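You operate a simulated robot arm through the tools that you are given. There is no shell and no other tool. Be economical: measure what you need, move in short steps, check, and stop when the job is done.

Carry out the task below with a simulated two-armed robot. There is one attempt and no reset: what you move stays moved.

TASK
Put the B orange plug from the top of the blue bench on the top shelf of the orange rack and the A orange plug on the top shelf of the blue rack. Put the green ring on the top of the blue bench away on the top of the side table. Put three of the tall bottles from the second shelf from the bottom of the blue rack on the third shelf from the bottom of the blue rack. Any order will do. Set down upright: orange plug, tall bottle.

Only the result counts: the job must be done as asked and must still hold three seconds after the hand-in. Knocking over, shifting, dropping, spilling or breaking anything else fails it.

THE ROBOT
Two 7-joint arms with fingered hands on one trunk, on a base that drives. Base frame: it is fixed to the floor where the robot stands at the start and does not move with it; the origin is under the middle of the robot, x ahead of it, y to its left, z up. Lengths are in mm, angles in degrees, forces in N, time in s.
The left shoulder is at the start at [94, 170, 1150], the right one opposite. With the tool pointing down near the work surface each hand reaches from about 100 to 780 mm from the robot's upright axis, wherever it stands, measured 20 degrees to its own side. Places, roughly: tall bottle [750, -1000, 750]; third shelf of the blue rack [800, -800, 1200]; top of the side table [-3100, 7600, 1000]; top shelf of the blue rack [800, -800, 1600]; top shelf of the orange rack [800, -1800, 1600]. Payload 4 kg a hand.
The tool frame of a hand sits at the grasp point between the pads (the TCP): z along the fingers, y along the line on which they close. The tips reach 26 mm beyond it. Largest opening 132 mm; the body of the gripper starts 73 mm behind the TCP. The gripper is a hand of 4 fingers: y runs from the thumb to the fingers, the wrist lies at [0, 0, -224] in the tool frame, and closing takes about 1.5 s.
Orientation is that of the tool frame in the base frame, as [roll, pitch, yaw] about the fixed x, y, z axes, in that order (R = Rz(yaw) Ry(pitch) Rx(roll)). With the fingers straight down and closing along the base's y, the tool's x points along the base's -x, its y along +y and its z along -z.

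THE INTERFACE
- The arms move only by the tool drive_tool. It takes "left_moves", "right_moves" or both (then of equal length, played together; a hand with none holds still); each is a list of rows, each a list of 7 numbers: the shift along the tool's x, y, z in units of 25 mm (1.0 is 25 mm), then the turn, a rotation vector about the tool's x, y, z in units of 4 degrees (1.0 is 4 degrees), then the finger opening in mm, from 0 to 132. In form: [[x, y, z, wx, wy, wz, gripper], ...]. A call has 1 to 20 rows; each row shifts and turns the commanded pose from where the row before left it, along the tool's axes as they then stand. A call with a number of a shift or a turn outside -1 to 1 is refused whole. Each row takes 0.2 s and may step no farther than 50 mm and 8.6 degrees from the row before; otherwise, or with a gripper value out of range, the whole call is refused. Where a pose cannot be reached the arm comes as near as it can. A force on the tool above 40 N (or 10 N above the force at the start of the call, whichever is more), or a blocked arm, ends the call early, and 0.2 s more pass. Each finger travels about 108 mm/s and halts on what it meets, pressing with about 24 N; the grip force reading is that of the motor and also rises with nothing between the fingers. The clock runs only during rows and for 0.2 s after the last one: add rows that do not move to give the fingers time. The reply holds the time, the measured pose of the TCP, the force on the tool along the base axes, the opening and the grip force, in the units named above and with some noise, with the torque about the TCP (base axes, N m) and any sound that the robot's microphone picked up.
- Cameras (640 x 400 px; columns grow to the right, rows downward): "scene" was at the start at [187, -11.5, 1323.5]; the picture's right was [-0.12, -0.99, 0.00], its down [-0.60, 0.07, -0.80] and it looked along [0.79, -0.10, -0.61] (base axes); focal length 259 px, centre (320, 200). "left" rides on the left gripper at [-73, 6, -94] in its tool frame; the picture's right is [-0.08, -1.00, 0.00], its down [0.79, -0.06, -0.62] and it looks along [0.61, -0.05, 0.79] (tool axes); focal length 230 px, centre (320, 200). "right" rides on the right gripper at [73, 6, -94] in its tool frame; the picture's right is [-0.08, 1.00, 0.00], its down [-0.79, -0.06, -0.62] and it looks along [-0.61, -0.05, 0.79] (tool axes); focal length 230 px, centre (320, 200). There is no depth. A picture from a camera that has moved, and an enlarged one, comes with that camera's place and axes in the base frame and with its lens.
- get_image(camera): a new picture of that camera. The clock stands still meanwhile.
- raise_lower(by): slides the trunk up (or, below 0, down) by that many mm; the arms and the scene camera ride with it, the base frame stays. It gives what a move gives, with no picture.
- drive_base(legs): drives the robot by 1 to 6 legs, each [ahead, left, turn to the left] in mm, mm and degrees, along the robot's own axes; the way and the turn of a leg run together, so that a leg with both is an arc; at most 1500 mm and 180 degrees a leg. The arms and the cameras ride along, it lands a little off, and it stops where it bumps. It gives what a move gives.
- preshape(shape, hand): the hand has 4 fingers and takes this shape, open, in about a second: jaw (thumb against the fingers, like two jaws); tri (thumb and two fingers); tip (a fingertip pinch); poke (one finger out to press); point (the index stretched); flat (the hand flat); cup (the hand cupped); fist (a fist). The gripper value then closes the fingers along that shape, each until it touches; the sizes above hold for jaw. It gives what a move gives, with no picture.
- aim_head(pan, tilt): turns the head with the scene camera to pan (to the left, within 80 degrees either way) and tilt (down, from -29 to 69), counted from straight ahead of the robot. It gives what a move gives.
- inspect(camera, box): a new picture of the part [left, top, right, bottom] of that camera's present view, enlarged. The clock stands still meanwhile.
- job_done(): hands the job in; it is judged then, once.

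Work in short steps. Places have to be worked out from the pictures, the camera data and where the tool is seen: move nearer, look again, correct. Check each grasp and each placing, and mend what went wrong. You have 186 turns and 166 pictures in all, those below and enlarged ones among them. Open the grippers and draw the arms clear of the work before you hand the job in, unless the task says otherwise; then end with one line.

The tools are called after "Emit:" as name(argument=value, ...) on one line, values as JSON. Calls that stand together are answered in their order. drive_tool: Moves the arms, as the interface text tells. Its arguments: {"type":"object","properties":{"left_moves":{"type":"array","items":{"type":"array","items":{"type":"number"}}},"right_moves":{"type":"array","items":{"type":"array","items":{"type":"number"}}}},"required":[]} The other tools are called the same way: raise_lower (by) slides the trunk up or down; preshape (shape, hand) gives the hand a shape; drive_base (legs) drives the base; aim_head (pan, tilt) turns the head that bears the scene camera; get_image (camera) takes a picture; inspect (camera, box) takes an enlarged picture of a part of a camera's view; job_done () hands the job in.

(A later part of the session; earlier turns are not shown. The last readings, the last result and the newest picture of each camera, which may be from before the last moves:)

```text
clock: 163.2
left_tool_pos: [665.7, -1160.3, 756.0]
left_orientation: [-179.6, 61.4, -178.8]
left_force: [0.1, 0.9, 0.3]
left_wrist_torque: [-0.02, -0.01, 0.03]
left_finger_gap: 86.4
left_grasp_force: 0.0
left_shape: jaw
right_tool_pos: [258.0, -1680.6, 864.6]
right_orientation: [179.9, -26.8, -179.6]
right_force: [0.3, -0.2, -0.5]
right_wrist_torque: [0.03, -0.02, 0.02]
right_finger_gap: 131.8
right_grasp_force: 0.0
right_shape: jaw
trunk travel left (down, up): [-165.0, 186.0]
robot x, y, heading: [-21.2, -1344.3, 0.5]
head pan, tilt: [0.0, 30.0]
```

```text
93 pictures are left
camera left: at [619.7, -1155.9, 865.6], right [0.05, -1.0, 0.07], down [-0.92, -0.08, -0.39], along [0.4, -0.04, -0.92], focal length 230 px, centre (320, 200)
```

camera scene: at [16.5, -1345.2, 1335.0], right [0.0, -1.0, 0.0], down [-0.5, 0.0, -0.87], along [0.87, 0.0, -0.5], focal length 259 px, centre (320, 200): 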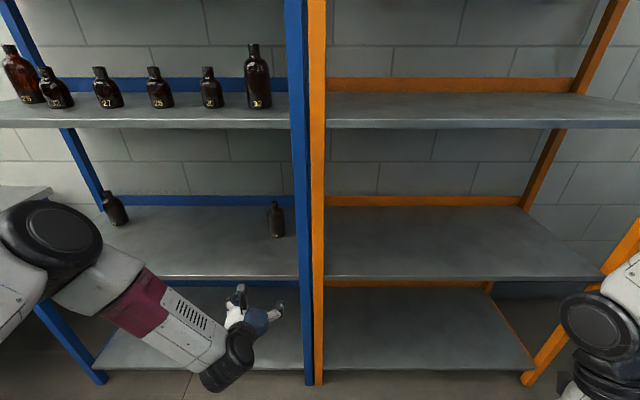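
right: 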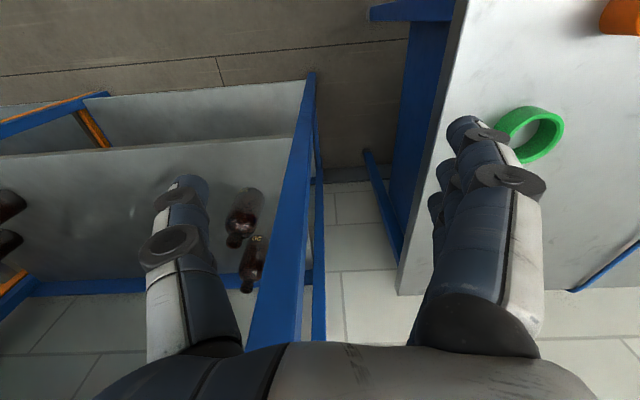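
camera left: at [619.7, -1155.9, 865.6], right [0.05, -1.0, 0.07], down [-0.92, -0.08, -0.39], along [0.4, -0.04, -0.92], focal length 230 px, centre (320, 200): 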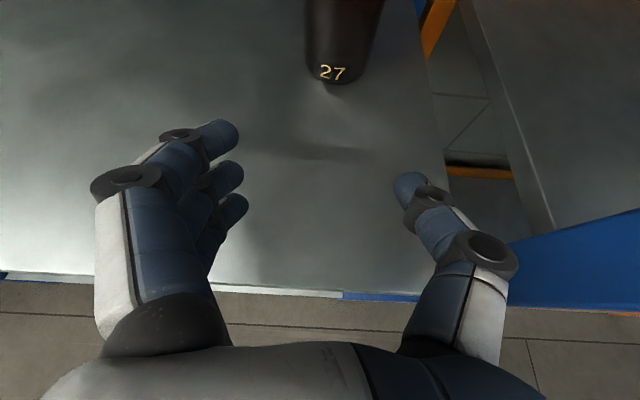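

Bottle 27 is centred at about [865,-1170]. I shift 7 mm right, correct the heading and drive 198 mm, then check before closing.

Emit:
drive_tool(left_moves=[[0, -0.28, 0, 0, 0, 0, 86]])

Emit:
drive_base(legs=[[198, 0, -0.4]])

Emit:
get_image(camera="left")

```text
clock: 163.6
left_tool_pos: [665.3, -1168.8, 756.8]
left_orientation: [-179.6, 61.3, -178.6]
left_force: [-0.6, -0.1, 0.0]
left_wrist_torque: [0.01, -0.01, 0.02]
left_finger_gap: 86.7
left_grasp_force: 0.0
left_shape: jaw
right_tool_pos: [257.8, -1679.6, 866.2]
right_orientation: [180.0, -27.0, -179.6]
right_force: [-0.6, -0.7, 1.1]
right_wrist_torque: [-0.03, 0.0, -0.01]
right_finger_gap: 131.9
right_grasp_force: 0.1
right_shape: jaw
trunk travel left (down, up): [-165.0, 186.0]
robot x, y, heading: [-29.3, -1347.1, 0.5]
head pan, tilt: [0.0, 30.0]
```

```text
clock: 165.2
left_tool_pos: [848.6, -1166.4, 752.9]
left_orientation: [-179.9, 60.9, -179.0]
left_force: [0.8, -0.2, 0.5]
left_wrist_torque: [-0.01, -0.02, 0.01]
left_finger_gap: 86.6
left_grasp_force: 0.1
left_shape: jaw
right_tool_pos: [444.9, -1679.0, 867.8]
right_orientation: [-180.0, -26.6, -179.6]
right_force: [0.3, 0.2, 0.1]
right_wrist_torque: [0.02, 0.0, 0.01]
right_finger_gap: 131.7
right_grasp_force: 0.0
right_shape: jaw
trunk travel left (down, up): [-165.0, 186.0]
robot x, y, heading: [162.1, -1346.9, 0.1]
head pan, tilt: [0.0, 30.0]
stopped in leg 1: the robot was blocked; the commanded pose is now the measured one
```

```text
92 pictures are left
camera left: at [802.6, -1161.7, 862.0], right [0.05, -1.0, 0.07], down [-0.92, -0.08, -0.39], along [0.39, -0.04, -0.92], focal length 230 px, centre (320, 200)
```

left: 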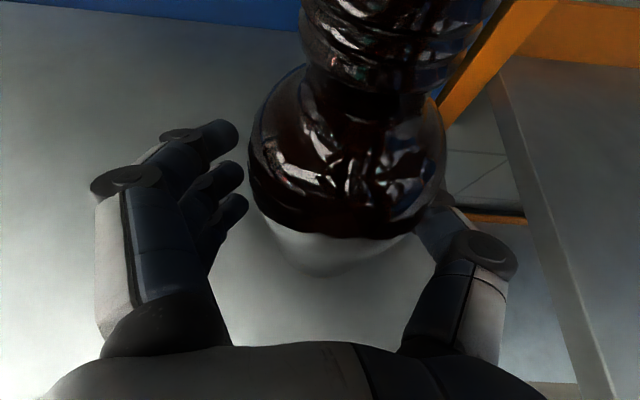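

The base was blocked at x=162; my estimate puts the left elbow right at the third shelf's front edge. The bottle is already nearly between the fingers, so I back off 14 mm to free the elbow, then reach the last part with the arm and shift right 8 mm.

Emit:
drive_base(legs=[[-14, 0, 0]])

Emit:
drive_tool(left_moves=[[-0.2, -0.16, 0.36, 0, 0, 0, 86], [-0.2, -0.16, 0.36, 0, 0, 0, 86]])

Emit:
get_image(camera="left")

Emit:
get_image(camera="scene")

```text
clock: 166.0
left_tool_pos: [837.3, -1166.7, 750.5]
left_orientation: [-179.8, 60.9, -179.0]
left_force: [-0.3, 0.2, 0.0]
left_wrist_torque: [-0.01, 0.0, 0.02]
left_finger_gap: 86.4
left_grasp_force: 0.0
left_shape: jaw
right_tool_pos: [432.9, -1680.0, 866.2]
right_orientation: [180.0, -26.8, -179.6]
right_force: [-0.6, -0.1, 0.6]
right_wrist_torque: [-0.01, -0.02, 0.01]
right_finger_gap: 131.8
right_grasp_force: 0.1
right_shape: jaw
trunk travel left (down, up): [-165.0, 186.0]
robot x, y, heading: [148.4, -1344.5, 0.5]
head pan, tilt: [0.0, 30.0]
```

```text
clock: 166.6
left_tool_pos: [857.0, -1174.4, 749.4]
left_orientation: [-179.9, 60.7, -179.0]
left_force: [0.4, 0.2, 0.0]
left_wrist_torque: [0.0, 0.0, -0.02]
left_finger_gap: 86.6
left_grasp_force: 0.0
left_shape: jaw
right_tool_pos: [433.8, -1679.9, 865.8]
right_orientation: [180.0, -26.9, -179.7]
right_force: [-0.4, 0.7, 0.0]
right_wrist_torque: [0.02, -0.01, 0.0]
right_finger_gap: 131.8
right_grasp_force: 0.1
right_shape: jaw
trunk travel left (down, up): [-165.0, 186.0]
robot x, y, heading: [149.9, -1342.2, 0.3]
head pan, tilt: [0.0, 30.0]
```

```text
91 pictures are left
camera left: at [811.9, -1169.3, 859.6], right [0.05, -1.0, 0.07], down [-0.92, -0.08, -0.38], along [0.39, -0.04, -0.92], focal length 230 px, centre (320, 200)
```

left: 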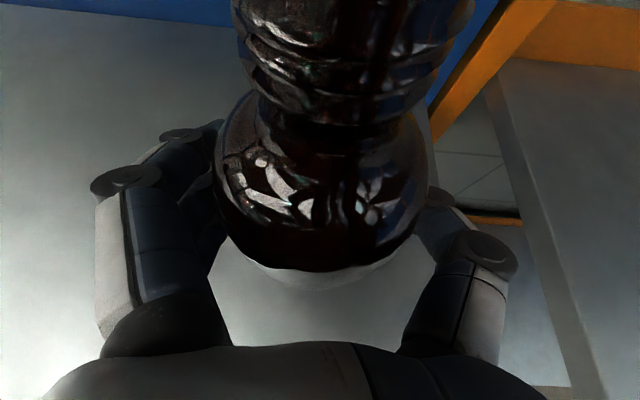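

```text
90 pictures are left
camera scene: at [342.4, -1343.7, 1335.0], right [0.01, -1.0, 0.0], down [-0.5, 0.0, -0.87], along [0.87, 0.01, -0.5], focal length 259 px, centre (320, 200)
```

scene: 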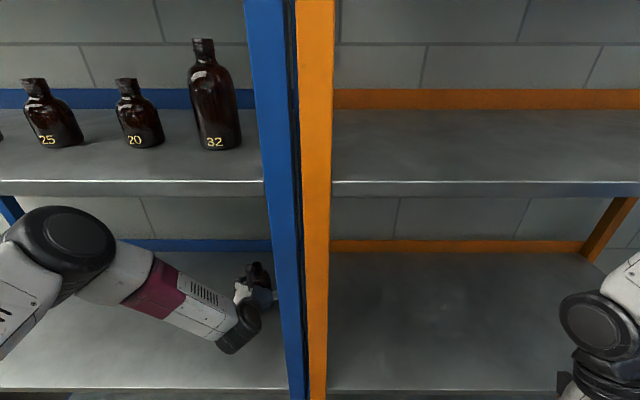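

Confirmed: the elbow sits right at the third shelf's edge. Bottle 27 is now centred in the hand; I close.

Emit:
drive_tool(left_moves=[[0, 0, 0, 0, 0, 0, 75], [0, 0, 0, 0, 0, 0, 65], [0, 0, 0, 0, 0, 0, 55], [0, 0, 0, 0, 0, 0, 45], [0, 0, 0, 0, 0, 0, 35], [0, 0, 0, 0, 0, 0, 25], [0, 0, 0, 0, 0, 0, 25]])

Emit:
get_image(camera="left")

```text
clock: 168.2
left_tool_pos: [857.7, -1174.2, 748.8]
left_orientation: [-179.8, 60.7, -179.0]
left_force: [-0.1, 0.6, 0.6]
left_wrist_torque: [0.01, -0.06, -0.01]
left_finger_gap: 40.5
left_grasp_force: 23.9
left_shape: jaw
right_tool_pos: [433.7, -1680.0, 866.0]
right_orientation: [180.0, -26.8, -179.7]
right_force: [-0.3, -0.6, 0.3]
right_wrist_torque: [-0.02, -0.01, 0.0]
right_finger_gap: 132.0
right_grasp_force: 0.1
right_shape: jaw
trunk travel left (down, up): [-165.0, 186.0]
robot x, y, heading: [147.9, -1342.0, 0.3]
head pan, tilt: [0.0, 30.0]
```

```text
89 pictures are left
camera left: at [811.8, -1169.5, 859.6], right [0.05, -1.0, 0.07], down [-0.92, -0.08, -0.38], along [0.39, -0.04, -0.92], focal length 230 px, centre (320, 200)
```

left: 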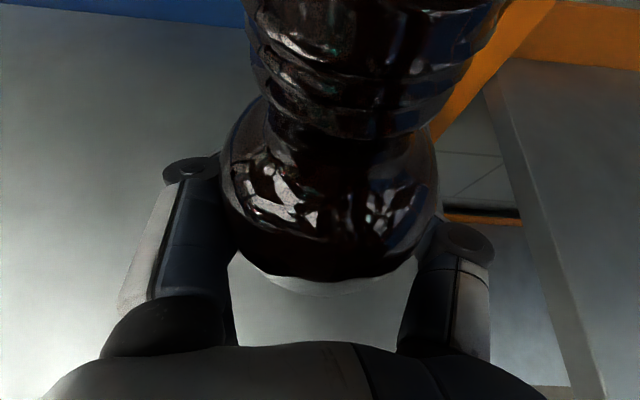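

Gripped. I lift 10 mm only (the elbow is near the shelf edge) and back out.

Emit:
drive_tool(left_moves=[[-0.2, 0, -0.1, 0, 0, 0, 25], [-0.2, 0, -0.1, 0, 0, 0, 25], [0, 0, 0, 0, 0, 0, 25]])

Emit:
drive_base(legs=[[-60, 0, 0]])

Emit:
get_image(camera="scene")

```text
clock: 169.0
left_tool_pos: [856.2, -1175.9, 760.9]
left_orientation: [-179.7, 60.7, -179.0]
left_force: [-0.4, -0.7, -2.0]
left_wrist_torque: [0.01, -0.06, -0.02]
left_finger_gap: 40.0
left_grasp_force: 23.6
left_shape: jaw
right_tool_pos: [435.0, -1680.8, 866.5]
right_orientation: [-180.0, -27.0, -179.7]
right_force: [0.1, 0.1, -0.4]
right_wrist_torque: [0.02, -0.01, 0.0]
right_finger_gap: 131.7
right_grasp_force: 0.1
right_shape: jaw
trunk travel left (down, up): [-165.0, 186.0]
robot x, y, heading: [149.5, -1340.1, 0.5]
head pan, tilt: [0.0, 30.0]
```

```text
clock: 170.0
left_tool_pos: [797.0, -1175.9, 762.6]
left_orientation: [-179.8, 60.8, -179.1]
left_force: [-0.1, -1.1, -1.9]
left_wrist_torque: [0.0, -0.04, 0.01]
left_finger_gap: 40.2
left_grasp_force: 23.8
left_shape: jaw
right_tool_pos: [375.3, -1680.4, 865.7]
right_orientation: [179.9, -26.7, -179.7]
right_force: [0.4, 0.1, 0.3]
right_wrist_torque: [-0.01, -0.03, 0.0]
right_finger_gap: 132.1
right_grasp_force: 0.1
right_shape: jaw
trunk travel left (down, up): [-165.0, 186.0]
robot x, y, heading: [92.2, -1344.5, 0.5]
head pan, tilt: [0.0, 30.0]
```

```text
88 pictures are left
camera scene: at [281.6, -1344.0, 1335.2], right [0.01, -1.0, 0.0], down [-0.5, 0.0, -0.87], along [0.87, 0.0, -0.5], focal length 259 px, centre (320, 200)
```

scene: 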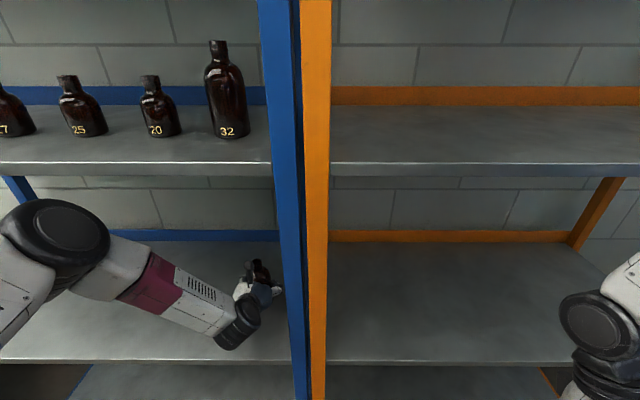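

Bottle 27 is held. I back out, strafe left 690 mm, then raise to third-shelf height.

Emit:
drive_base(legs=[[-345, 0, -0.5], [0, 690, 0]])

Emit:
raise_lower(by=120)

Emit:
drive_tool(left_moves=[[-0.97, 0, -0.56, 0, 0, 0, 25], [-0.97, 0, -0.56, 0, 0, 0, 25], [-0.97, 0, -0.56, 0, 0, 0, 25], [-0.97, 0, -0.56, 0, 0, 0, 25], [-0.97, 0, -0.56, 0, 0, 0, 25], [-0.97, 0, -0.56, 0, 0, 0, 25], [-0.97, 0, -0.56, 0, 0, 0, 25], [-0.97, 0, -0.56, 0, 0, 0, 25], [-0.97, 0, -0.56, 0, 0, 0, 25], [-0.97, 0, -0.56, 0, 0, 0, 25], [-0.97, 0, -0.56, 0, 0, 0, 25], [-0.97, 0, -0.56, 0, 0, 0, 25], [-0.97, 0, -0.56, 0, 0, 0, 25], [-0.97, 0, -0.56, 0, 0, 0, 25], [-0.52, 0, -0.3, 0, 0, 0, 25]])

Emit:
get_image(camera="scene")

```text
clock: 178.3
left_tool_pos: [457.7, -489.9, 761.7]
left_orientation: [-179.8, 60.7, -179.4]
left_force: [0.1, -0.2, -2.0]
left_wrist_torque: [-0.02, -0.04, -0.02]
left_finger_gap: 39.7
left_grasp_force: 24.3
left_shape: jaw
right_tool_pos: [30.3, -991.7, 866.5]
right_orientation: [180.0, -26.9, 179.8]
right_force: [-0.2, -0.1, -0.4]
right_wrist_torque: [-0.01, 0.02, 0.02]
right_finger_gap: 131.5
right_grasp_force: 0.1
right_shape: jaw
trunk travel left (down, up): [-165.0, 186.0]
robot x, y, heading: [-249.8, -652.4, 0.0]
head pan, tilt: [0.0, 30.0]
```

```text
clock: 179.8
left_tool_pos: [459.1, -488.6, 880.7]
left_orientation: [-179.8, 60.7, -179.6]
left_force: [0.4, -0.2, -2.5]
left_wrist_torque: [0.02, -0.02, 0.0]
left_finger_gap: 39.9
left_grasp_force: 23.9
left_shape: jaw
right_tool_pos: [31.0, -991.5, 985.9]
right_orientation: [180.0, -26.9, 179.9]
right_force: [-0.6, 0.5, -0.1]
right_wrist_torque: [-0.01, -0.01, 0.0]
right_finger_gap: 131.8
right_grasp_force: 0.1
right_shape: jaw
trunk travel left (down, up): [-285.0, 66.0]
robot x, y, heading: [-246.6, -650.8, -0.2]
head pan, tilt: [0.0, 30.0]
```

```text
clock: 183.0
left_tool_pos: [453.4, -489.9, 1287.5]
left_orientation: [-179.8, 60.6, -179.6]
left_force: [-0.3, -0.3, -1.4]
left_wrist_torque: [0.01, -0.05, 0.03]
left_finger_gap: 39.9
left_grasp_force: 23.9
left_shape: jaw
right_tool_pos: [31.3, -991.6, 986.8]
right_orientation: [-179.9, -26.7, 179.8]
right_force: [0.0, 1.2, -0.4]
right_wrist_torque: [0.02, 0.0, 0.0]
right_finger_gap: 132.0
right_grasp_force: 0.0
right_shape: jaw
trunk travel left (down, up): [-285.0, 66.0]
robot x, y, heading: [-248.9, -653.6, -0.1]
head pan, tilt: [0.0, 30.0]
```

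```text
87 pictures are left
camera scene: at [-117.6, -654.8, 1458.2], right [0.0, -1.0, 0.0], down [-0.5, 0.0, -0.87], along [0.87, 0.0, -0.5], focal length 259 px, centre (320, 200)
```

scene: 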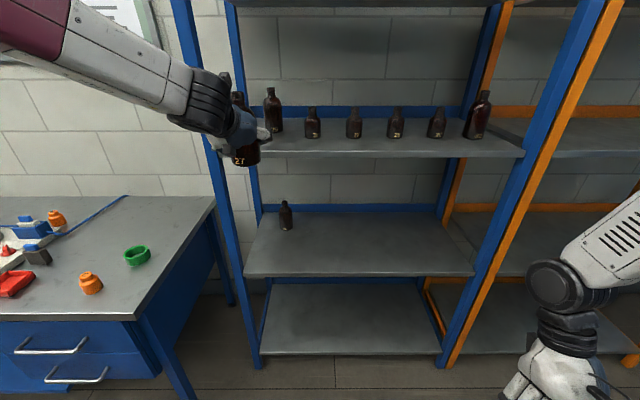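

All is clear. I drive in 258 mm to put bottle 27 near [712,-490], in front of bottle 25.

Emit:
drive_base(legs=[[258, 0, 0]])

Emit:
get_image(camera="left")

Emit:
get_image(camera="scene")

```text
clock: 184.9
left_tool_pos: [713.1, -491.1, 1286.4]
left_orientation: [-179.7, 60.8, -179.6]
left_force: [0.7, -0.4, -2.2]
left_wrist_torque: [-0.02, -0.01, -0.01]
left_finger_gap: 40.1
left_grasp_force: 23.7
left_shape: jaw
right_tool_pos: [289.1, -992.9, 986.0]
right_orientation: [179.9, -26.8, 179.7]
right_force: [0.4, -0.2, -0.4]
right_wrist_torque: [-0.01, 0.01, -0.01]
right_finger_gap: 131.4
right_grasp_force: 0.0
right_shape: jaw
trunk travel left (down, up): [-285.0, 66.0]
robot x, y, heading: [7.6, -656.1, -0.3]
head pan, tilt: [0.0, 30.0]
```

```text
86 pictures are left
camera left: at [668.0, -485.2, 1396.7], right [0.04, -1.0, 0.07], down [-0.92, -0.07, -0.38], along [0.39, -0.05, -0.92], focal length 230 px, centre (320, 200)
```

left: 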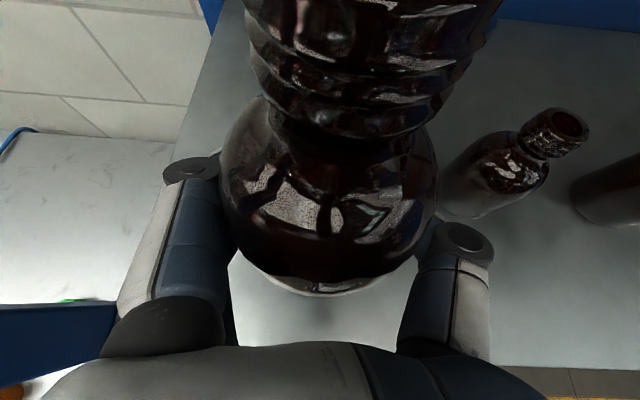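

```text
85 pictures are left
camera scene: at [141.6, -655.9, 1458.1], right [0.0, -1.0, 0.0], down [-0.5, 0.0, -0.87], along [0.87, 0.0, -0.5], focal length 259 px, centre (320, 200)
```

scene: 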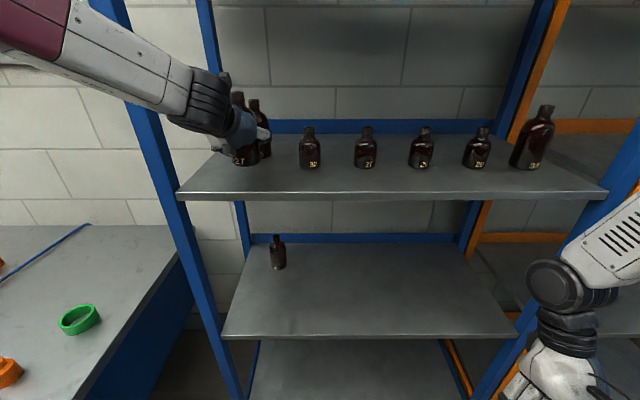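

Well placed. I lower and creep to contact.

Emit:
drive_tool(left_moves=[[0.485, 0, 0.28, 0, 0, 0, 25], [0.485, 0, 0.28, 0, 0, 0, 25], [0.1, 0, 0.06, 0, 0, 0, 25], [0.1, 0, 0.06, 0, 0, 0, 25], [0.07, 0, 0.04, 0, 0, 0, 25], [0.07, 0, 0.04, 0, 0, 0, 25], [0.07, 0, 0.04, 0, 0, 0, 25], [0.07, 0, 0.04, 0, 0, 0, 25], [0.07, 0, 0.04, 0, 0, 0, 25], [0.07, 0, 0.04, 0, 0, 0, 25], [0.07, 0, 0.04, 0, 0, 0, 25], [0.07, 0, 0.04, 0, 0, 0, 25]])

Emit:
drive_tool(left_moves=[[0, 0, 0, 0, 0, 0, 25]])

```text
clock: 187.2
left_tool_pos: [714.2, -491.5, 1249.3]
left_orientation: [-179.9, 61.7, -179.5]
left_force: [-1.5, 0.0, 12.1]
left_wrist_torque: [0.02, 0.0, -0.01]
left_finger_gap: 40.5
left_grasp_force: 24.5
left_shape: jaw
right_tool_pos: [287.3, -992.6, 986.4]
right_orientation: [180.0, -26.8, 179.8]
right_force: [0.8, -0.1, 0.7]
right_wrist_torque: [0.03, 0.02, 0.01]
right_finger_gap: 131.9
right_grasp_force: 0.1
right_shape: jaw
trunk travel left (down, up): [-285.0, 66.0]
robot x, y, heading: [8.5, -652.7, -0.3]
head pan, tilt: [0.0, 30.0]
stopped in row 11 (left hand): the force on the tool passed its limit at 42 N (the readings are from after the stop); the commanded pose is now the measured one
```

```text
clock: 187.6
left_tool_pos: [713.2, -490.6, 1249.0]
left_orientation: [-179.9, 61.7, -179.4]
left_force: [0.6, -0.4, 16.4]
left_wrist_torque: [0.06, -0.01, -0.05]
left_finger_gap: 40.0
left_grasp_force: 24.2
left_shape: jaw
right_tool_pos: [287.6, -993.7, 985.9]
right_orientation: [-180.0, -26.9, 179.7]
right_force: [0.0, -0.8, 0.6]
right_wrist_torque: [-0.02, 0.0, 0.02]
right_finger_gap: 132.0
right_grasp_force: 0.0
right_shape: jaw
trunk travel left (down, up): [-285.0, 66.0]
robot x, y, heading: [9.9, -650.7, -0.2]
head pan, tilt: [0.0, 30.0]
```

Contact is at 1249. I release in steps, then retreat a little and look.

Emit:
drive_tool(left_moves=[[-0.035, 0, -0.02, 0, 0, 0, 38], [0, 0, 0, 0, 0, 0, 44], [0, 0, 0, 0, 0, 0, 52], [0, 0, 0, 0, 0, 0, 62], [0, 0, 0, 0, 0, 0, 75], [0, 0, 0, 0, 0, 0, 90], [0, 0, 0, 0, 0, 0, 95], [0, 0, 0, 0, 0, 0, 95], [0.27, 0, -0.49, 0, 0, 0, 95], [0.27, 0, -0.49, 0, 0, 0, 95]])

Emit:
get_image(camera="left")

```text
clock: 189.8
left_tool_pos: [687.3, -490.6, 1247.8]
left_orientation: [-179.8, 61.6, -179.5]
left_force: [0.6, 0.2, 0.2]
left_wrist_torque: [0.0, 0.0, -0.01]
left_finger_gap: 94.5
left_grasp_force: 0.0
left_shape: jaw
right_tool_pos: [288.3, -993.6, 986.1]
right_orientation: [180.0, -26.8, 179.7]
right_force: [-0.3, -0.2, -0.2]
right_wrist_torque: [-0.03, 0.02, 0.01]
right_finger_gap: 132.2
right_grasp_force: 0.1
right_shape: jaw
trunk travel left (down, up): [-285.0, 66.0]
robot x, y, heading: [11.7, -651.1, -0.4]
head pan, tilt: [0.0, 30.0]
```

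```text
84 pictures are left
camera left: at [641.0, -484.9, 1356.2], right [0.04, -1.0, 0.07], down [-0.92, -0.07, -0.39], along [0.4, -0.05, -0.92], focal length 230 px, centre (320, 200)
```

left: 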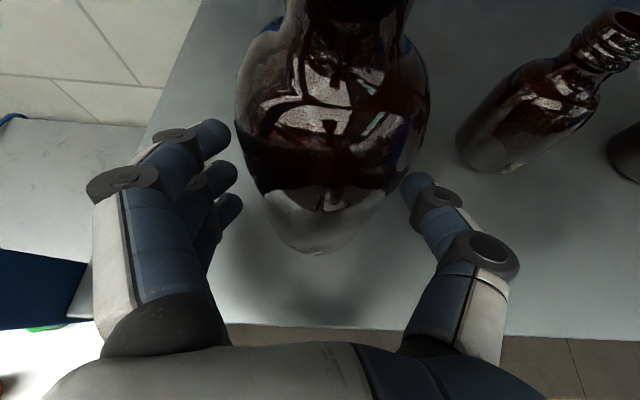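

Bottle 27 is placed. I back away and look over the rack.

Emit:
drive_base(legs=[[-450, 0, 0.3]])

Emit:
aim_head(pan=0, tilt=10)

Emit:
get_image(camera="scene")

```text
clock: 192.6
left_tool_pos: [234.2, -489.3, 1246.0]
left_orientation: [-180.0, 61.4, -179.6]
left_force: [-0.1, 0.6, 0.5]
left_wrist_torque: [0.01, 0.0, -0.01]
left_finger_gap: 94.5
left_grasp_force: 0.0
left_shape: jaw
right_tool_pos: [-164.2, -991.5, 986.1]
right_orientation: [-180.0, -26.8, 179.7]
right_force: [-0.8, 1.3, -0.1]
right_wrist_torque: [-0.05, -0.04, -0.07]
right_finger_gap: 131.8
right_grasp_force: 0.0
right_shape: jaw
trunk travel left (down, up): [-285.0, 66.0]
robot x, y, heading: [-444.1, -651.0, 0.1]
head pan, tilt: [0.0, 30.0]
```

```text
clock: 193.4
left_tool_pos: [235.8, -488.6, 1246.1]
left_orientation: [-179.9, 61.5, -179.5]
left_force: [-0.3, 0.2, -0.9]
left_wrist_torque: [-0.01, 0.0, 0.0]
left_finger_gap: 94.5
left_grasp_force: 0.0
left_shape: jaw
right_tool_pos: [-163.5, -991.2, 986.8]
right_orientation: [179.9, -26.9, 179.7]
right_force: [-0.6, -0.5, 0.5]
right_wrist_torque: [0.04, 0.01, -0.05]
right_finger_gap: 131.9
right_grasp_force: 0.1
right_shape: jaw
trunk travel left (down, up): [-285.0, 66.0]
robot x, y, heading: [-444.5, -655.0, 0.2]
head pan, tilt: [0.0, 10.0]
```

```text
83 pictures are left
camera scene: at [-309.3, -653.9, 1490.4], right [0.0, -1.0, 0.0], down [-0.17, 0.0, -0.98], along [0.98, 0.0, -0.17], focal length 259 px, centre (320, 200)
```

scene: 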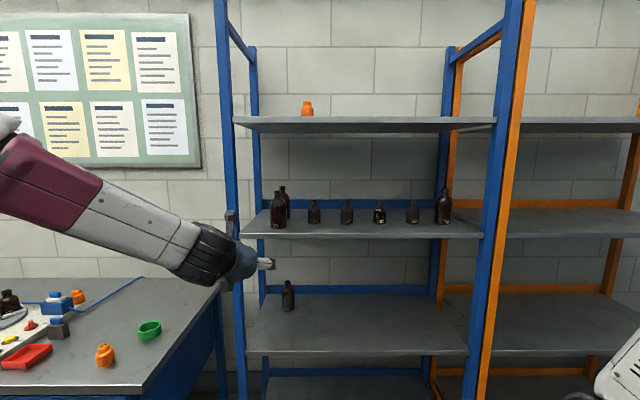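

Three tall bottles and plug A are all upright in place. Next is plug B: I lower the trunk to its starting height, set the left hand to 25° tilt, raise the right hand for bench clearance, and strafe left.

Emit:
raise_lower(by=-120)

Emit:
drive_tool(left_moves=[[0, 0, 0, 0, 1, 0, 95], [0, 0, 0, 0, 1, 0, 95], [0, 0, 0, 0, 1, 0, 95], [0, 0, 0, 0, 1, 0, 95], [0, 0, 0, 0, 1, 0, 95], [0, 0, 0, 0, 1, 0, 95], [0, 0, 0, 0, 1, 0, 95], [0, 0, 0, 0, 1, 0, 95], [0, 0, 0, 0, 1, 0, 95]], right_moves=[[0.45, 0, -0.89, 0, 0, 0, 132], [0.45, 0, -0.89, 0, 0, 0, 132], [0.45, 0, -0.89, 0, 0, 0, 132], [0.45, 0, -0.89, 0, 0, 0, 132], [0.45, 0, -0.89, 0, 0, 0, 132], [0.45, 0, -0.89, 0, 0, 0, 132], [0.45, 0, -0.89, 0, 0, 0, 132], [0, 0, 0, 0, 0, 0, 132], [0, 0, 0, 0, 0, 0, 132]])

Emit:
drive_base(legs=[[0, 973, -0.2]])

Emit:
aim_head(pan=0, tilt=30)

Emit:
get_image(camera="scene")

```text
clock: 194.9
left_tool_pos: [234.8, -488.8, 1127.6]
left_orientation: [-179.8, 61.5, -179.4]
left_force: [0.7, -0.1, -0.6]
left_wrist_torque: [-0.03, 0.02, 0.01]
left_finger_gap: 94.9
left_grasp_force: 0.0
left_shape: jaw
right_tool_pos: [-165.4, -992.0, 866.6]
right_orientation: [-180.0, -26.6, 179.8]
right_force: [0.1, -0.3, -0.4]
right_wrist_torque: [-0.04, -0.04, -0.02]
right_finger_gap: 131.9
right_grasp_force: 0.1
right_shape: jaw
trunk travel left (down, up): [-165.0, 186.0]
robot x, y, heading: [-442.2, -654.8, -0.3]
head pan, tilt: [0.0, 10.0]
```

```text
clock: 196.9
left_tool_pos: [234.4, -488.3, 1127.4]
left_orientation: [-179.8, 25.3, -179.6]
left_force: [-0.5, 1.1, -0.4]
left_wrist_torque: [0.03, -0.01, 0.02]
left_finger_gap: 94.8
left_grasp_force: 0.2
left_shape: jaw
right_tool_pos: [-162.9, -991.6, 1039.5]
right_orientation: [-179.9, -26.9, 179.8]
right_force: [0.1, 0.2, -1.0]
right_wrist_torque: [0.02, 0.0, -0.01]
right_finger_gap: 131.9
right_grasp_force: 0.0
right_shape: jaw
trunk travel left (down, up): [-165.0, 186.0]
robot x, y, heading: [-442.5, -653.9, -0.1]
head pan, tilt: [0.0, 10.0]
```

```text
clock: 205.9
left_tool_pos: [227.1, 507.2, 1127.7]
left_orientation: [-179.9, 25.4, -178.6]
left_force: [-0.5, -0.4, 0.2]
left_wrist_torque: [0.01, -0.01, 0.01]
left_finger_gap: 94.6
left_grasp_force: 0.0
left_shape: jaw
right_tool_pos: [-161.9, -4.9, 1039.6]
right_orientation: [180.0, -26.8, -179.3]
right_force: [-0.1, -0.3, 0.7]
right_wrist_torque: [-0.03, 0.0, -0.01]
right_finger_gap: 131.7
right_grasp_force: 0.1
right_shape: jaw
trunk travel left (down, up): [-165.0, 186.0]
robot x, y, heading: [-444.9, 332.8, 0.7]
head pan, tilt: [0.0, 10.0]
```

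```text
clock: 206.7
left_tool_pos: [227.5, 506.9, 1126.4]
left_orientation: [-179.9, 25.5, -178.6]
left_force: [1.0, 0.2, 0.1]
left_wrist_torque: [-0.02, 0.0, 0.0]
left_finger_gap: 94.7
left_grasp_force: 0.2
left_shape: jaw
right_tool_pos: [-163.0, -3.8, 1039.2]
right_orientation: [180.0, -26.8, -179.4]
right_force: [0.2, -0.2, 0.0]
right_wrist_torque: [0.02, 0.02, 0.0]
right_finger_gap: 131.9
right_grasp_force: 0.1
right_shape: jaw
trunk travel left (down, up): [-165.0, 186.0]
robot x, y, heading: [-449.5, 333.4, 0.9]
head pan, tilt: [0.0, 30.0]
```

```text
82 pictures are left
camera scene: at [-256.9, 332.8, 1335.1], right [0.01, -1.0, 0.0], down [-0.5, -0.01, -0.87], along [0.87, 0.01, -0.5], focal length 259 px, centre (320, 200)
```

scene: 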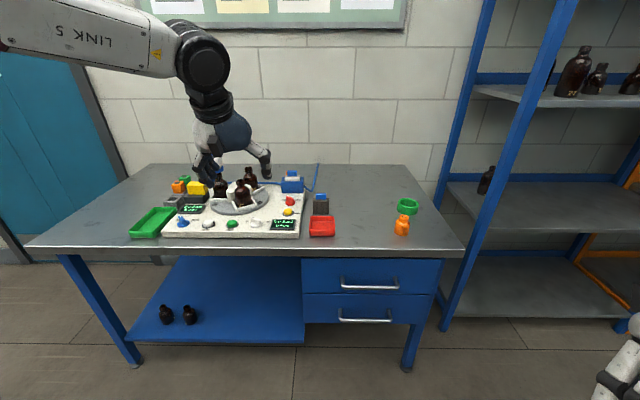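

B is hidden behind the blue device from here. The hand is well above everything on the bench, so I drive forward 440 mm and look down with the left camera.

Emit:
drive_base(legs=[[440, 0, -0.8]])

Emit:
get_image(camera="left")

Emit:
get_image(camera="scene")

```text
clock: 209.4
left_tool_pos: [672.4, 499.2, 1126.1]
left_orientation: [-179.9, 25.4, -179.3]
left_force: [0.5, 0.5, -0.3]
left_wrist_torque: [-0.01, 0.04, 0.0]
left_finger_gap: 94.8
left_grasp_force: 0.1
left_shape: jaw
right_tool_pos: [277.0, -3.8, 1038.5]
right_orientation: [180.0, -27.0, -179.9]
right_force: [0.5, -0.4, 0.7]
right_wrist_torque: [0.03, 0.03, -0.01]
right_finger_gap: 132.1
right_grasp_force: 0.1
right_shape: jaw
trunk travel left (down, up): [-165.0, 186.0]
robot x, y, heading: [-7.4, 335.3, 0.2]
head pan, tilt: [0.0, 30.0]
```

```text
81 pictures are left
camera left: at [698.6, 507.0, 1243.0], right [0.08, -1.0, 0.03], down [-0.97, -0.07, 0.22], along [-0.22, -0.05, -0.97], focal length 230 px, centre (320, 200)
```

left: 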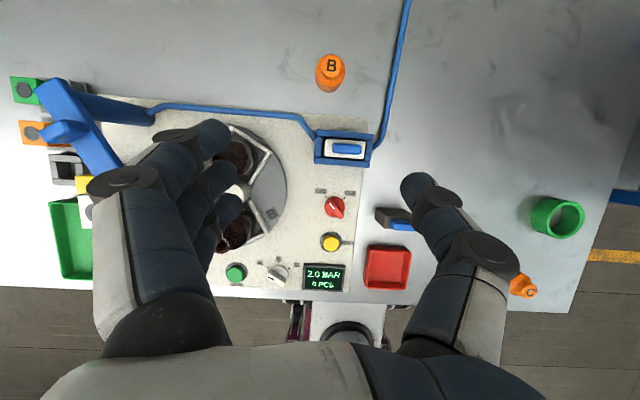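

```text
80 pictures are left
camera scene: at [185.5, 333.1, 1335.0], right [0.0, -1.0, 0.0], down [-0.5, 0.0, -0.87], along [0.87, 0.0, -0.5], focal length 259 px, centre (320, 200)
```

scene: 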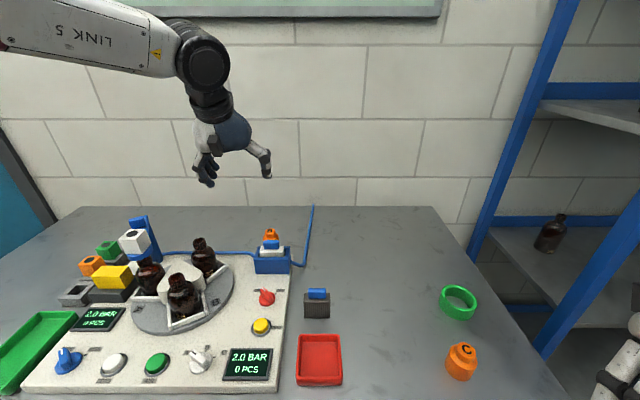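

B is confirmed at about [824,487]. The device's back edge is at x≈721 and the cord passes well to the right. I drive 45 mm closer and bring the hand to hover just behind and above B.

Emit:
drive_base(legs=[[45, 0, 0]])

Emit:
drive_tool(left_moves=[[0.023, -0.05, 0.99, 0, 0, 0, 90], [0.023, -0.05, 0.99, 0, 0, 0, 85], [0.023, -0.05, 0.99, 0, 0, 0, 85], [0.023, -0.05, 0.99, 0, 0, 0, 85], [0.023, -0.05, 0.99, 0, 0, 0, 85], [0.023, -0.05, 0.99, 0, 0, 0, 85], [0.023, -0.05, 0.99, 0, 0, 0, 85], [0.023, -0.05, 0.99, 0, 0, 0, 85]])

Emit:
get_image(camera="left")

Emit:
get_image(camera="scene")

```text
clock: 210.3
left_tool_pos: [717.1, 500.6, 1126.5]
left_orientation: [180.0, 25.4, -179.3]
left_force: [-0.1, -1.0, 0.5]
left_wrist_torque: [-0.03, -0.02, -0.06]
left_finger_gap: 94.8
left_grasp_force: 0.1
left_shape: jaw
right_tool_pos: [320.8, -4.6, 1038.7]
right_orientation: [180.0, -26.8, 180.0]
right_force: [0.3, -0.8, -0.1]
right_wrist_torque: [0.0, 0.0, 0.01]
right_finger_gap: 132.1
right_grasp_force: 0.0
right_shape: jaw
trunk travel left (down, up): [-165.0, 186.0]
robot x, y, heading: [38.1, 330.1, 0.0]
head pan, tilt: [0.0, 30.0]
```

```text
clock: 212.1
left_tool_pos: [798.9, 490.6, 946.2]
left_orientation: [-179.9, 25.4, -179.3]
left_force: [0.1, 0.3, -0.9]
left_wrist_torque: [-0.01, -0.01, -0.04]
left_finger_gap: 85.7
left_grasp_force: 0.0
left_shape: jaw
right_tool_pos: [321.5, -4.0, 1038.3]
right_orientation: [-179.9, -27.0, 180.0]
right_force: [-0.2, -0.1, -0.5]
right_wrist_torque: [0.0, 0.02, 0.0]
right_finger_gap: 131.7
right_grasp_force: 0.0
right_shape: jaw
trunk travel left (down, up): [-165.0, 186.0]
robot x, y, heading: [38.5, 334.0, -0.3]
head pan, tilt: [0.0, 30.0]
```

```text
79 pictures are left
camera left: at [824.6, 497.7, 1061.6], right [0.08, -1.0, 0.03], down [-0.97, -0.07, 0.22], along [-0.22, -0.05, -0.97], focal length 230 px, centre (320, 200)
```

left: 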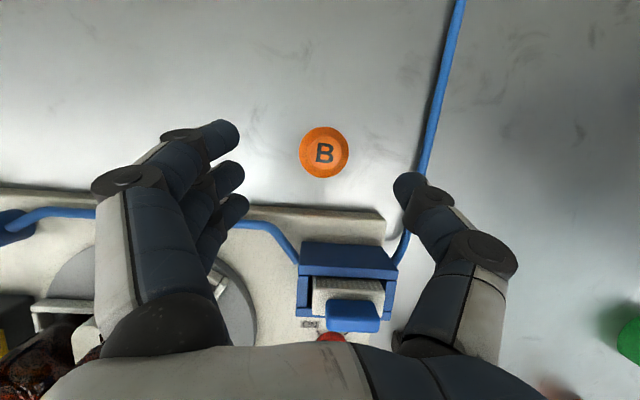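

```text
78 pictures are left
camera scene: at [230.3, 333.2, 1334.9], right [0.0, -1.0, 0.0], down [-0.5, 0.0, -0.87], along [0.87, 0.0, -0.5], focal length 259 px, centre (320, 200)
```

scene: 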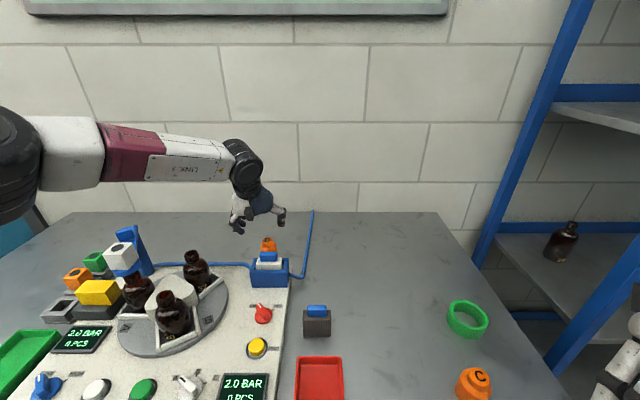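

B's label now gives [820,487]. I descend to TCP [813,488,837] and close as I did for A.

Emit:
drive_tool(left_moves=[[0.276, -0.02, 0.83, 0, 0, 0, 85], [0.276, -0.02, 0.83, 0, 0, 0, 85], [0.276, -0.02, 0.83, 0, 0, 0, 85], [0.276, -0.02, 0.83, 0, 0, 0, 85]])

Emit:
get_image(camera="left")

```text
clock: 213.1
left_tool_pos: [809.0, 491.4, 858.9]
left_orientation: [-179.9, 25.4, -179.3]
left_force: [0.2, 0.3, 0.8]
left_wrist_torque: [-0.01, 0.02, -0.03]
left_finger_gap: 85.6
left_grasp_force: 0.1
left_shape: jaw
right_tool_pos: [321.2, -5.2, 1039.3]
right_orientation: [-179.9, -27.0, 179.9]
right_force: [0.0, -0.2, -0.8]
right_wrist_torque: [0.01, 0.0, 0.01]
right_finger_gap: 131.8
right_grasp_force: 0.0
right_shape: jaw
trunk travel left (down, up): [-165.0, 186.0]
robot x, y, heading: [41.2, 332.8, -0.1]
head pan, tilt: [0.0, 30.0]
```

```text
77 pictures are left
camera left: at [835.4, 496.8, 974.1], right [0.08, -1.0, 0.03], down [-0.97, -0.07, 0.22], along [-0.22, -0.05, -0.97], focal length 230 px, centre (320, 200)
```

left: 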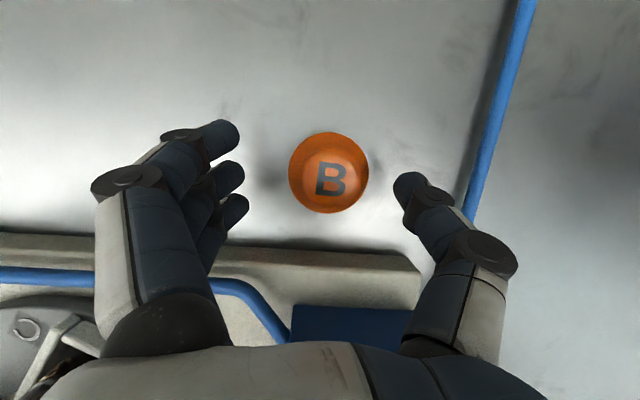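

B is 5 mm to the right of centre. I make the last 23 mm descent with that correction and close.

Emit:
drive_tool(left_moves=[[0.15, -0.1, 0.44, 0, 0, 0, 85], [0.15, -0.1, 0.44, 0, 0, 0, 85], [0, 0, 0, 0, 0, 0, 70], [0, 0, 0, 0, 0, 0, 60], [0, 0, 0, 0, 0, 0, 50], [0, 0, 0, 0, 0, 0, 45], [0, 0, 0, 0, 0, 0, 40]])

Emit:
get_image(camera="left")

```text
clock: 214.7
left_tool_pos: [808.3, 483.0, 836.1]
left_orientation: [-179.9, 25.5, -179.3]
left_force: [0.9, -0.3, 4.8]
left_wrist_torque: [0.01, -0.07, 0.01]
left_finger_gap: 37.5
left_grasp_force: 23.7
left_shape: jaw
right_tool_pos: [319.3, -4.6, 1038.2]
right_orientation: [179.9, -26.9, 180.0]
right_force: [0.1, -0.3, -1.5]
right_wrist_torque: [0.03, -0.01, 0.0]
right_finger_gap: 132.0
right_grasp_force: 0.1
right_shape: jaw
trunk travel left (down, up): [-165.0, 186.0]
robot x, y, heading: [39.7, 334.5, 0.1]
head pan, tilt: [0.0, 30.0]
```

```text
76 pictures are left
camera left: at [836.5, 490.1, 951.6], right [0.08, -1.0, 0.04], down [-0.97, -0.07, 0.22], along [-0.22, -0.05, -0.97], focal length 230 px, centre (320, 200)
```

left: 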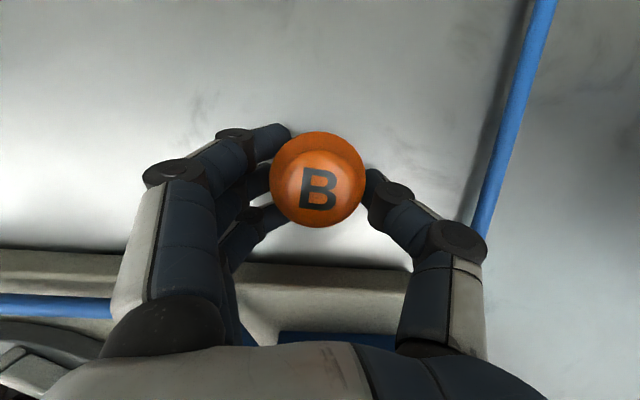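

Gripped at 24 N with the gap stalled at 37 mm. I tighten and lift straight up.

Emit:
drive_tool(left_moves=[[0, 0, 0, 0, 0, 0, 30], [0, 0, 0, 0, 0, 0, 20], [-0.2, 0, -0.45, 0, 0, 0, 20], [-0.42, 0, -0.9, 0, 0, 0, 20], [-0.42, 0, -0.9, 0, 0, 0, 20], [-0.42, 0, -0.9, 0, 0, 0, 20], [-0.42, 0, -0.9, 0, 0, 0, 20], [-0.42, 0, -0.9, 0, 0, 0, 20], [-0.42, 0, -0.9, 0, 0, 0, 20], [-0.42, 0, -0.9, 0, 0, 0, 20], [-0.42, 0, -0.9, 0, 0, 0, 20]])

Emit:
get_image(camera="left")

Emit:
get_image(camera="scene")

```text
clock: 217.1
left_tool_pos: [809.7, 485.8, 1047.1]
left_orientation: [-179.9, 25.3, -179.3]
left_force: [-0.3, -0.2, -2.1]
left_wrist_torque: [0.0, -0.01, 0.0]
left_finger_gap: 36.8
left_grasp_force: 23.8
left_shape: jaw
right_tool_pos: [320.0, -4.4, 1039.3]
right_orientation: [180.0, -26.7, 180.0]
right_force: [-0.2, -0.5, 0.2]
right_wrist_torque: [-0.02, -0.02, -0.02]
right_finger_gap: 132.1
right_grasp_force: 0.1
right_shape: jaw
trunk travel left (down, up): [-165.0, 186.0]
robot x, y, heading: [40.6, 333.8, -0.1]
head pan, tilt: [0.0, 30.0]
```

```text
75 pictures are left
camera left: at [836.4, 492.1, 1162.8], right [0.08, -1.0, 0.03], down [-0.97, -0.07, 0.22], along [-0.22, -0.05, -0.97], focal length 230 px, centre (320, 200)
```

left: 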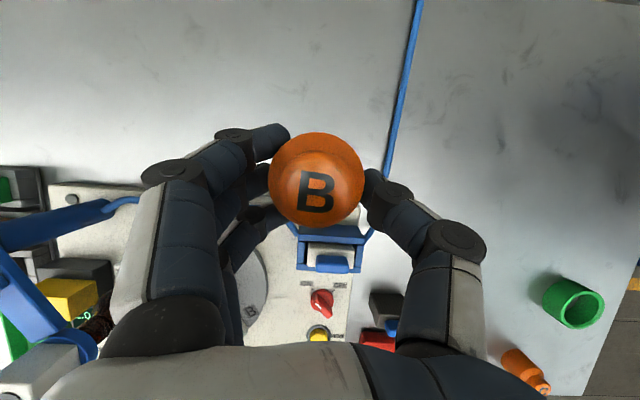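

```text
74 pictures are left
camera scene: at [229.3, 333.0, 1335.2], right [0.0, -1.0, 0.0], down [-0.5, 0.0, -0.87], along [0.87, 0.0, -0.5], focal length 259 px, centre (320, 200)
```

scene: 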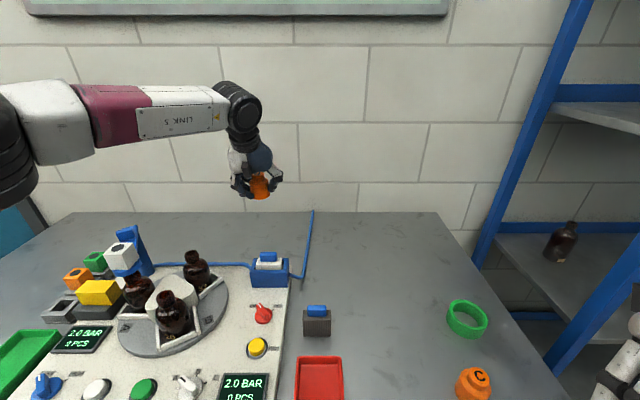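

B is held upright. I back off, raise to top-shelf height in the open, and drive right to the orange rack.

Emit:
drive_base(legs=[[-480, 0, 0], [0, -970, 0], [0, -970, 0]])

Emit:
raise_lower(by=100)

Emit:
raise_lower(by=86)

Emit:
drive_tool(left_moves=[[0.092, 0, -0.985, 0, 0, 0, 20], [0.092, 0, -0.985, 0, 0, 0, 20], [0.092, 0, -0.985, 0, 0, 0, 20], [0.092, 0, -0.985, 0, 0, 0, 20], [0.092, 0, -0.985, 0, 0, 0, 20], [0.092, 0, -0.985, 0, 0, 0, 20], [0.092, 0, -0.985, 0, 0, 0, 20], [0.092, 0, -0.985, 0, 0, 0, 20], [0.092, 0, -0.985, 0, 0, 0, 20], [0.092, 0, -0.985, 0, 0, 0, 20], [0.092, 0, -0.985, 0, 0, 0, 20], [0.092, 0, -0.985, 0, 0, 0, 20], [0.092, 0, -0.985, 0, 0, 0, 20], [0.092, 0, -0.985, 0, 0, 0, 20], [0.092, 0, -0.985, 0, 0, 0, 20], [0.092, 0, -0.985, 0, 0, 0, 20], [0.092, 0, -0.985, 0, 0, 0, 20], [0.092, 0, -0.985, 0, 0, 0, 20], [0.092, 0, -0.985, 0, 0, 0, 20], [0.092, 0, -0.985, 0, 0, 0, 20]])

Emit:
aim_head(pan=0, tilt=-10)

Emit:
get_image(camera="scene")

```text
clock: 236.6
left_tool_pos: [315.3, -1424.8, 1046.0]
left_orientation: [-180.0, 25.3, -179.2]
left_force: [0.0, -0.7, -0.5]
left_wrist_torque: [-0.02, 0.01, 0.0]
left_finger_gap: 36.7
left_grasp_force: 24.1
left_shape: jaw
right_tool_pos: [-173.6, -1916.5, 1038.7]
right_orientation: [179.9, -26.9, -179.8]
right_force: [0.7, 0.0, -0.5]
right_wrist_torque: [-0.04, -0.02, 0.01]
right_finger_gap: 132.0
right_grasp_force: 0.1
right_shape: jaw
trunk travel left (down, up): [-165.0, 186.0]
robot x, y, heading: [-456.0, -1579.0, 0.2]
head pan, tilt: [0.0, 30.0]
```

```text
clock: 237.9
left_tool_pos: [314.3, -1424.6, 1145.5]
left_orientation: [-180.0, 25.4, -179.0]
left_force: [-0.5, 0.5, -1.0]
left_wrist_torque: [0.0, 0.01, 0.03]
left_finger_gap: 36.6
left_grasp_force: 23.9
left_shape: jaw
right_tool_pos: [-174.3, -1915.0, 1137.9]
right_orientation: [179.9, -26.9, -179.7]
right_force: [0.4, 0.2, 0.4]
right_wrist_torque: [-0.02, 0.01, 0.01]
right_finger_gap: 132.0
right_grasp_force: 0.1
right_shape: jaw
trunk travel left (down, up): [-265.0, 86.0]
robot x, y, heading: [-457.2, -1583.0, 0.3]
head pan, tilt: [0.0, 30.0]
```

```text
clock: 239.1
left_tool_pos: [314.0, -1424.2, 1232.2]
left_orientation: [-179.9, 25.4, -179.0]
left_force: [-0.1, 0.1, -1.4]
left_wrist_torque: [0.02, 0.0, 0.01]
left_finger_gap: 36.4
left_grasp_force: 24.1
left_shape: jaw
right_tool_pos: [-173.2, -1916.1, 1225.7]
right_orientation: [180.0, -26.9, -179.8]
right_force: [0.5, 0.2, -0.4]
right_wrist_torque: [0.01, 0.01, 0.01]
right_finger_gap: 132.0
right_grasp_force: 0.0
right_shape: jaw
trunk travel left (down, up): [-351.0, 0.0]
robot x, y, heading: [-455.8, -1582.5, 0.1]
head pan, tilt: [0.0, 30.0]
```

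```text
clock: 243.3
left_tool_pos: [60.1, -1426.7, 1656.9]
left_orientation: [-179.9, 25.3, -179.2]
left_force: [0.2, 0.1, -0.8]
left_wrist_torque: [0.03, -0.02, -0.05]
left_finger_gap: 36.3
left_grasp_force: 23.4
left_shape: jaw
right_tool_pos: [-174.5, -1916.7, 1224.9]
right_orientation: [-180.0, -26.7, -179.7]
right_force: [-0.6, -0.1, 0.1]
right_wrist_torque: [0.04, -0.01, -0.02]
right_finger_gap: 132.1
right_grasp_force: 0.1
right_shape: jaw
trunk travel left (down, up): [-351.0, 0.0]
robot x, y, heading: [-456.5, -1577.2, 0.0]
head pan, tilt: [0.0, 30.0]
```

```text
clock: 244.4
left_tool_pos: [61.9, -1426.2, 1655.7]
left_orientation: [-179.9, 25.5, -179.1]
left_force: [0.5, 0.1, -0.3]
left_wrist_torque: [-0.04, 0.02, 0.0]
left_finger_gap: 36.4
left_grasp_force: 24.3
left_shape: jaw
right_tool_pos: [-173.5, -1916.6, 1225.7]
right_orientation: [180.0, -26.9, -179.9]
right_force: [0.2, -0.1, 0.3]
right_wrist_torque: [-0.03, -0.02, 0.02]
right_finger_gap: 131.7
right_grasp_force: 0.0
right_shape: jaw
trunk travel left (down, up): [-351.0, 0.0]
robot x, y, heading: [-460.5, -1578.4, 0.1]
head pan, tilt: [0.0, -10.0]
```

```text
73 pictures are left
camera scene: at [-334.0, -1578.8, 1587.2], right [0.0, -1.0, 0.0], down [0.17, 0.0, -0.98], along [0.98, 0.0, 0.17], focal length 259 px, centre (320, 200)
```

scene: 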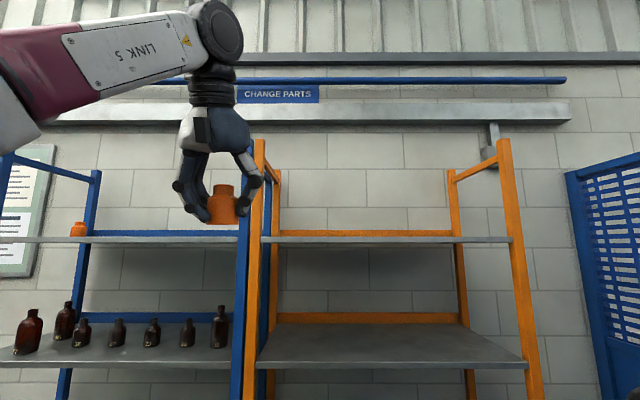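

B needs to go about 130 mm further right to clear the post. I strafe, raise 24 mm and drive in part way.

Emit:
drive_tool(left_moves=[[-0.024, 0, -0.52, 0, 0, 0, 20], [-0.024, 0, -0.52, 0, 0, 0, 20]])

Emit:
drive_base(legs=[[0, -135, 0], [460, 0, 0]])

Emit:
get_image(camera="scene")

Emit:
get_image(camera="left")

```text
clock: 245.0
left_tool_pos: [50.3, -1429.7, 1681.0]
left_orientation: [180.0, 25.6, -179.0]
left_force: [-0.5, 0.0, -1.2]
left_wrist_torque: [0.03, 0.01, 0.02]
left_finger_gap: 36.3
left_grasp_force: 24.2
left_shape: jaw
right_tool_pos: [-174.3, -1916.1, 1226.3]
right_orientation: [180.0, -26.8, -179.8]
right_force: [0.0, -0.3, 0.2]
right_wrist_torque: [0.01, -0.02, -0.01]
right_finger_gap: 131.9
right_grasp_force: 0.1
right_shape: jaw
trunk travel left (down, up): [-351.0, 0.0]
robot x, y, heading: [-458.1, -1580.2, 0.0]
head pan, tilt: [0.0, -10.0]
```

```text
clock: 249.2
left_tool_pos: [513.6, -1561.9, 1680.3]
left_orientation: [-179.9, 25.4, -179.1]
left_force: [1.0, -0.6, -2.0]
left_wrist_torque: [0.03, -0.01, -0.02]
left_finger_gap: 36.4
left_grasp_force: 24.3
left_shape: jaw
right_tool_pos: [288.0, -2049.5, 1225.5]
right_orientation: [-179.9, -26.7, -179.7]
right_force: [-0.5, 0.3, 0.2]
right_wrist_torque: [-0.01, 0.01, -0.01]
right_finger_gap: 131.9
right_grasp_force: 0.1
right_shape: jaw
trunk travel left (down, up): [-351.0, 0.0]
robot x, y, heading: [7.0, -1712.2, 0.3]
head pan, tilt: [0.0, -10.0]
```

```text
72 pictures are left
camera scene: at [127.7, -1712.8, 1587.3], right [0.0, -1.0, 0.0], down [0.17, 0.0, -0.98], along [0.98, 0.0, 0.17], focal length 259 px, centre (320, 200)
```

scene: 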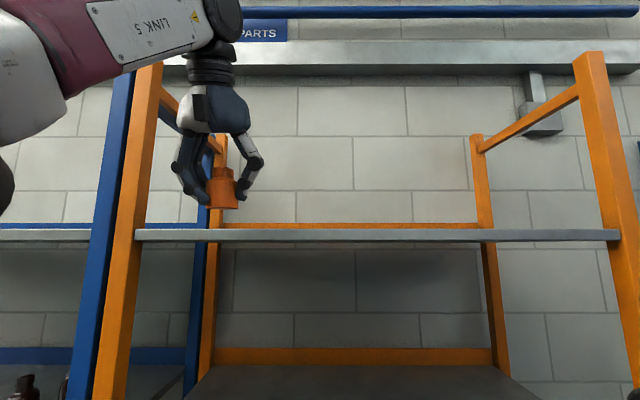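

```text
71 pictures are left
camera left: at [539.6, -1554.9, 1796.6], right [0.09, -1.0, 0.03], down [-0.97, -0.08, 0.22], along [-0.22, -0.05, -0.97], focal length 230 px, centre (320, 200)
```

left: 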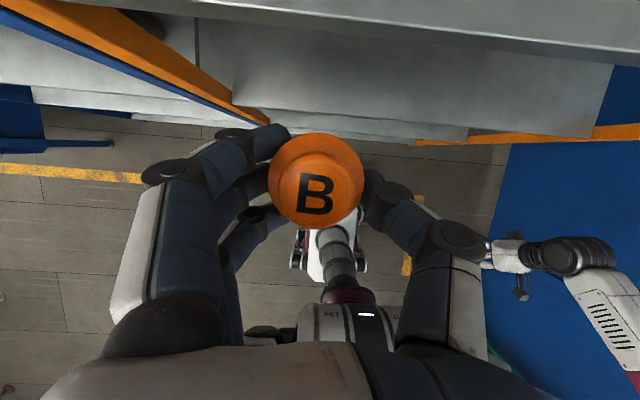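

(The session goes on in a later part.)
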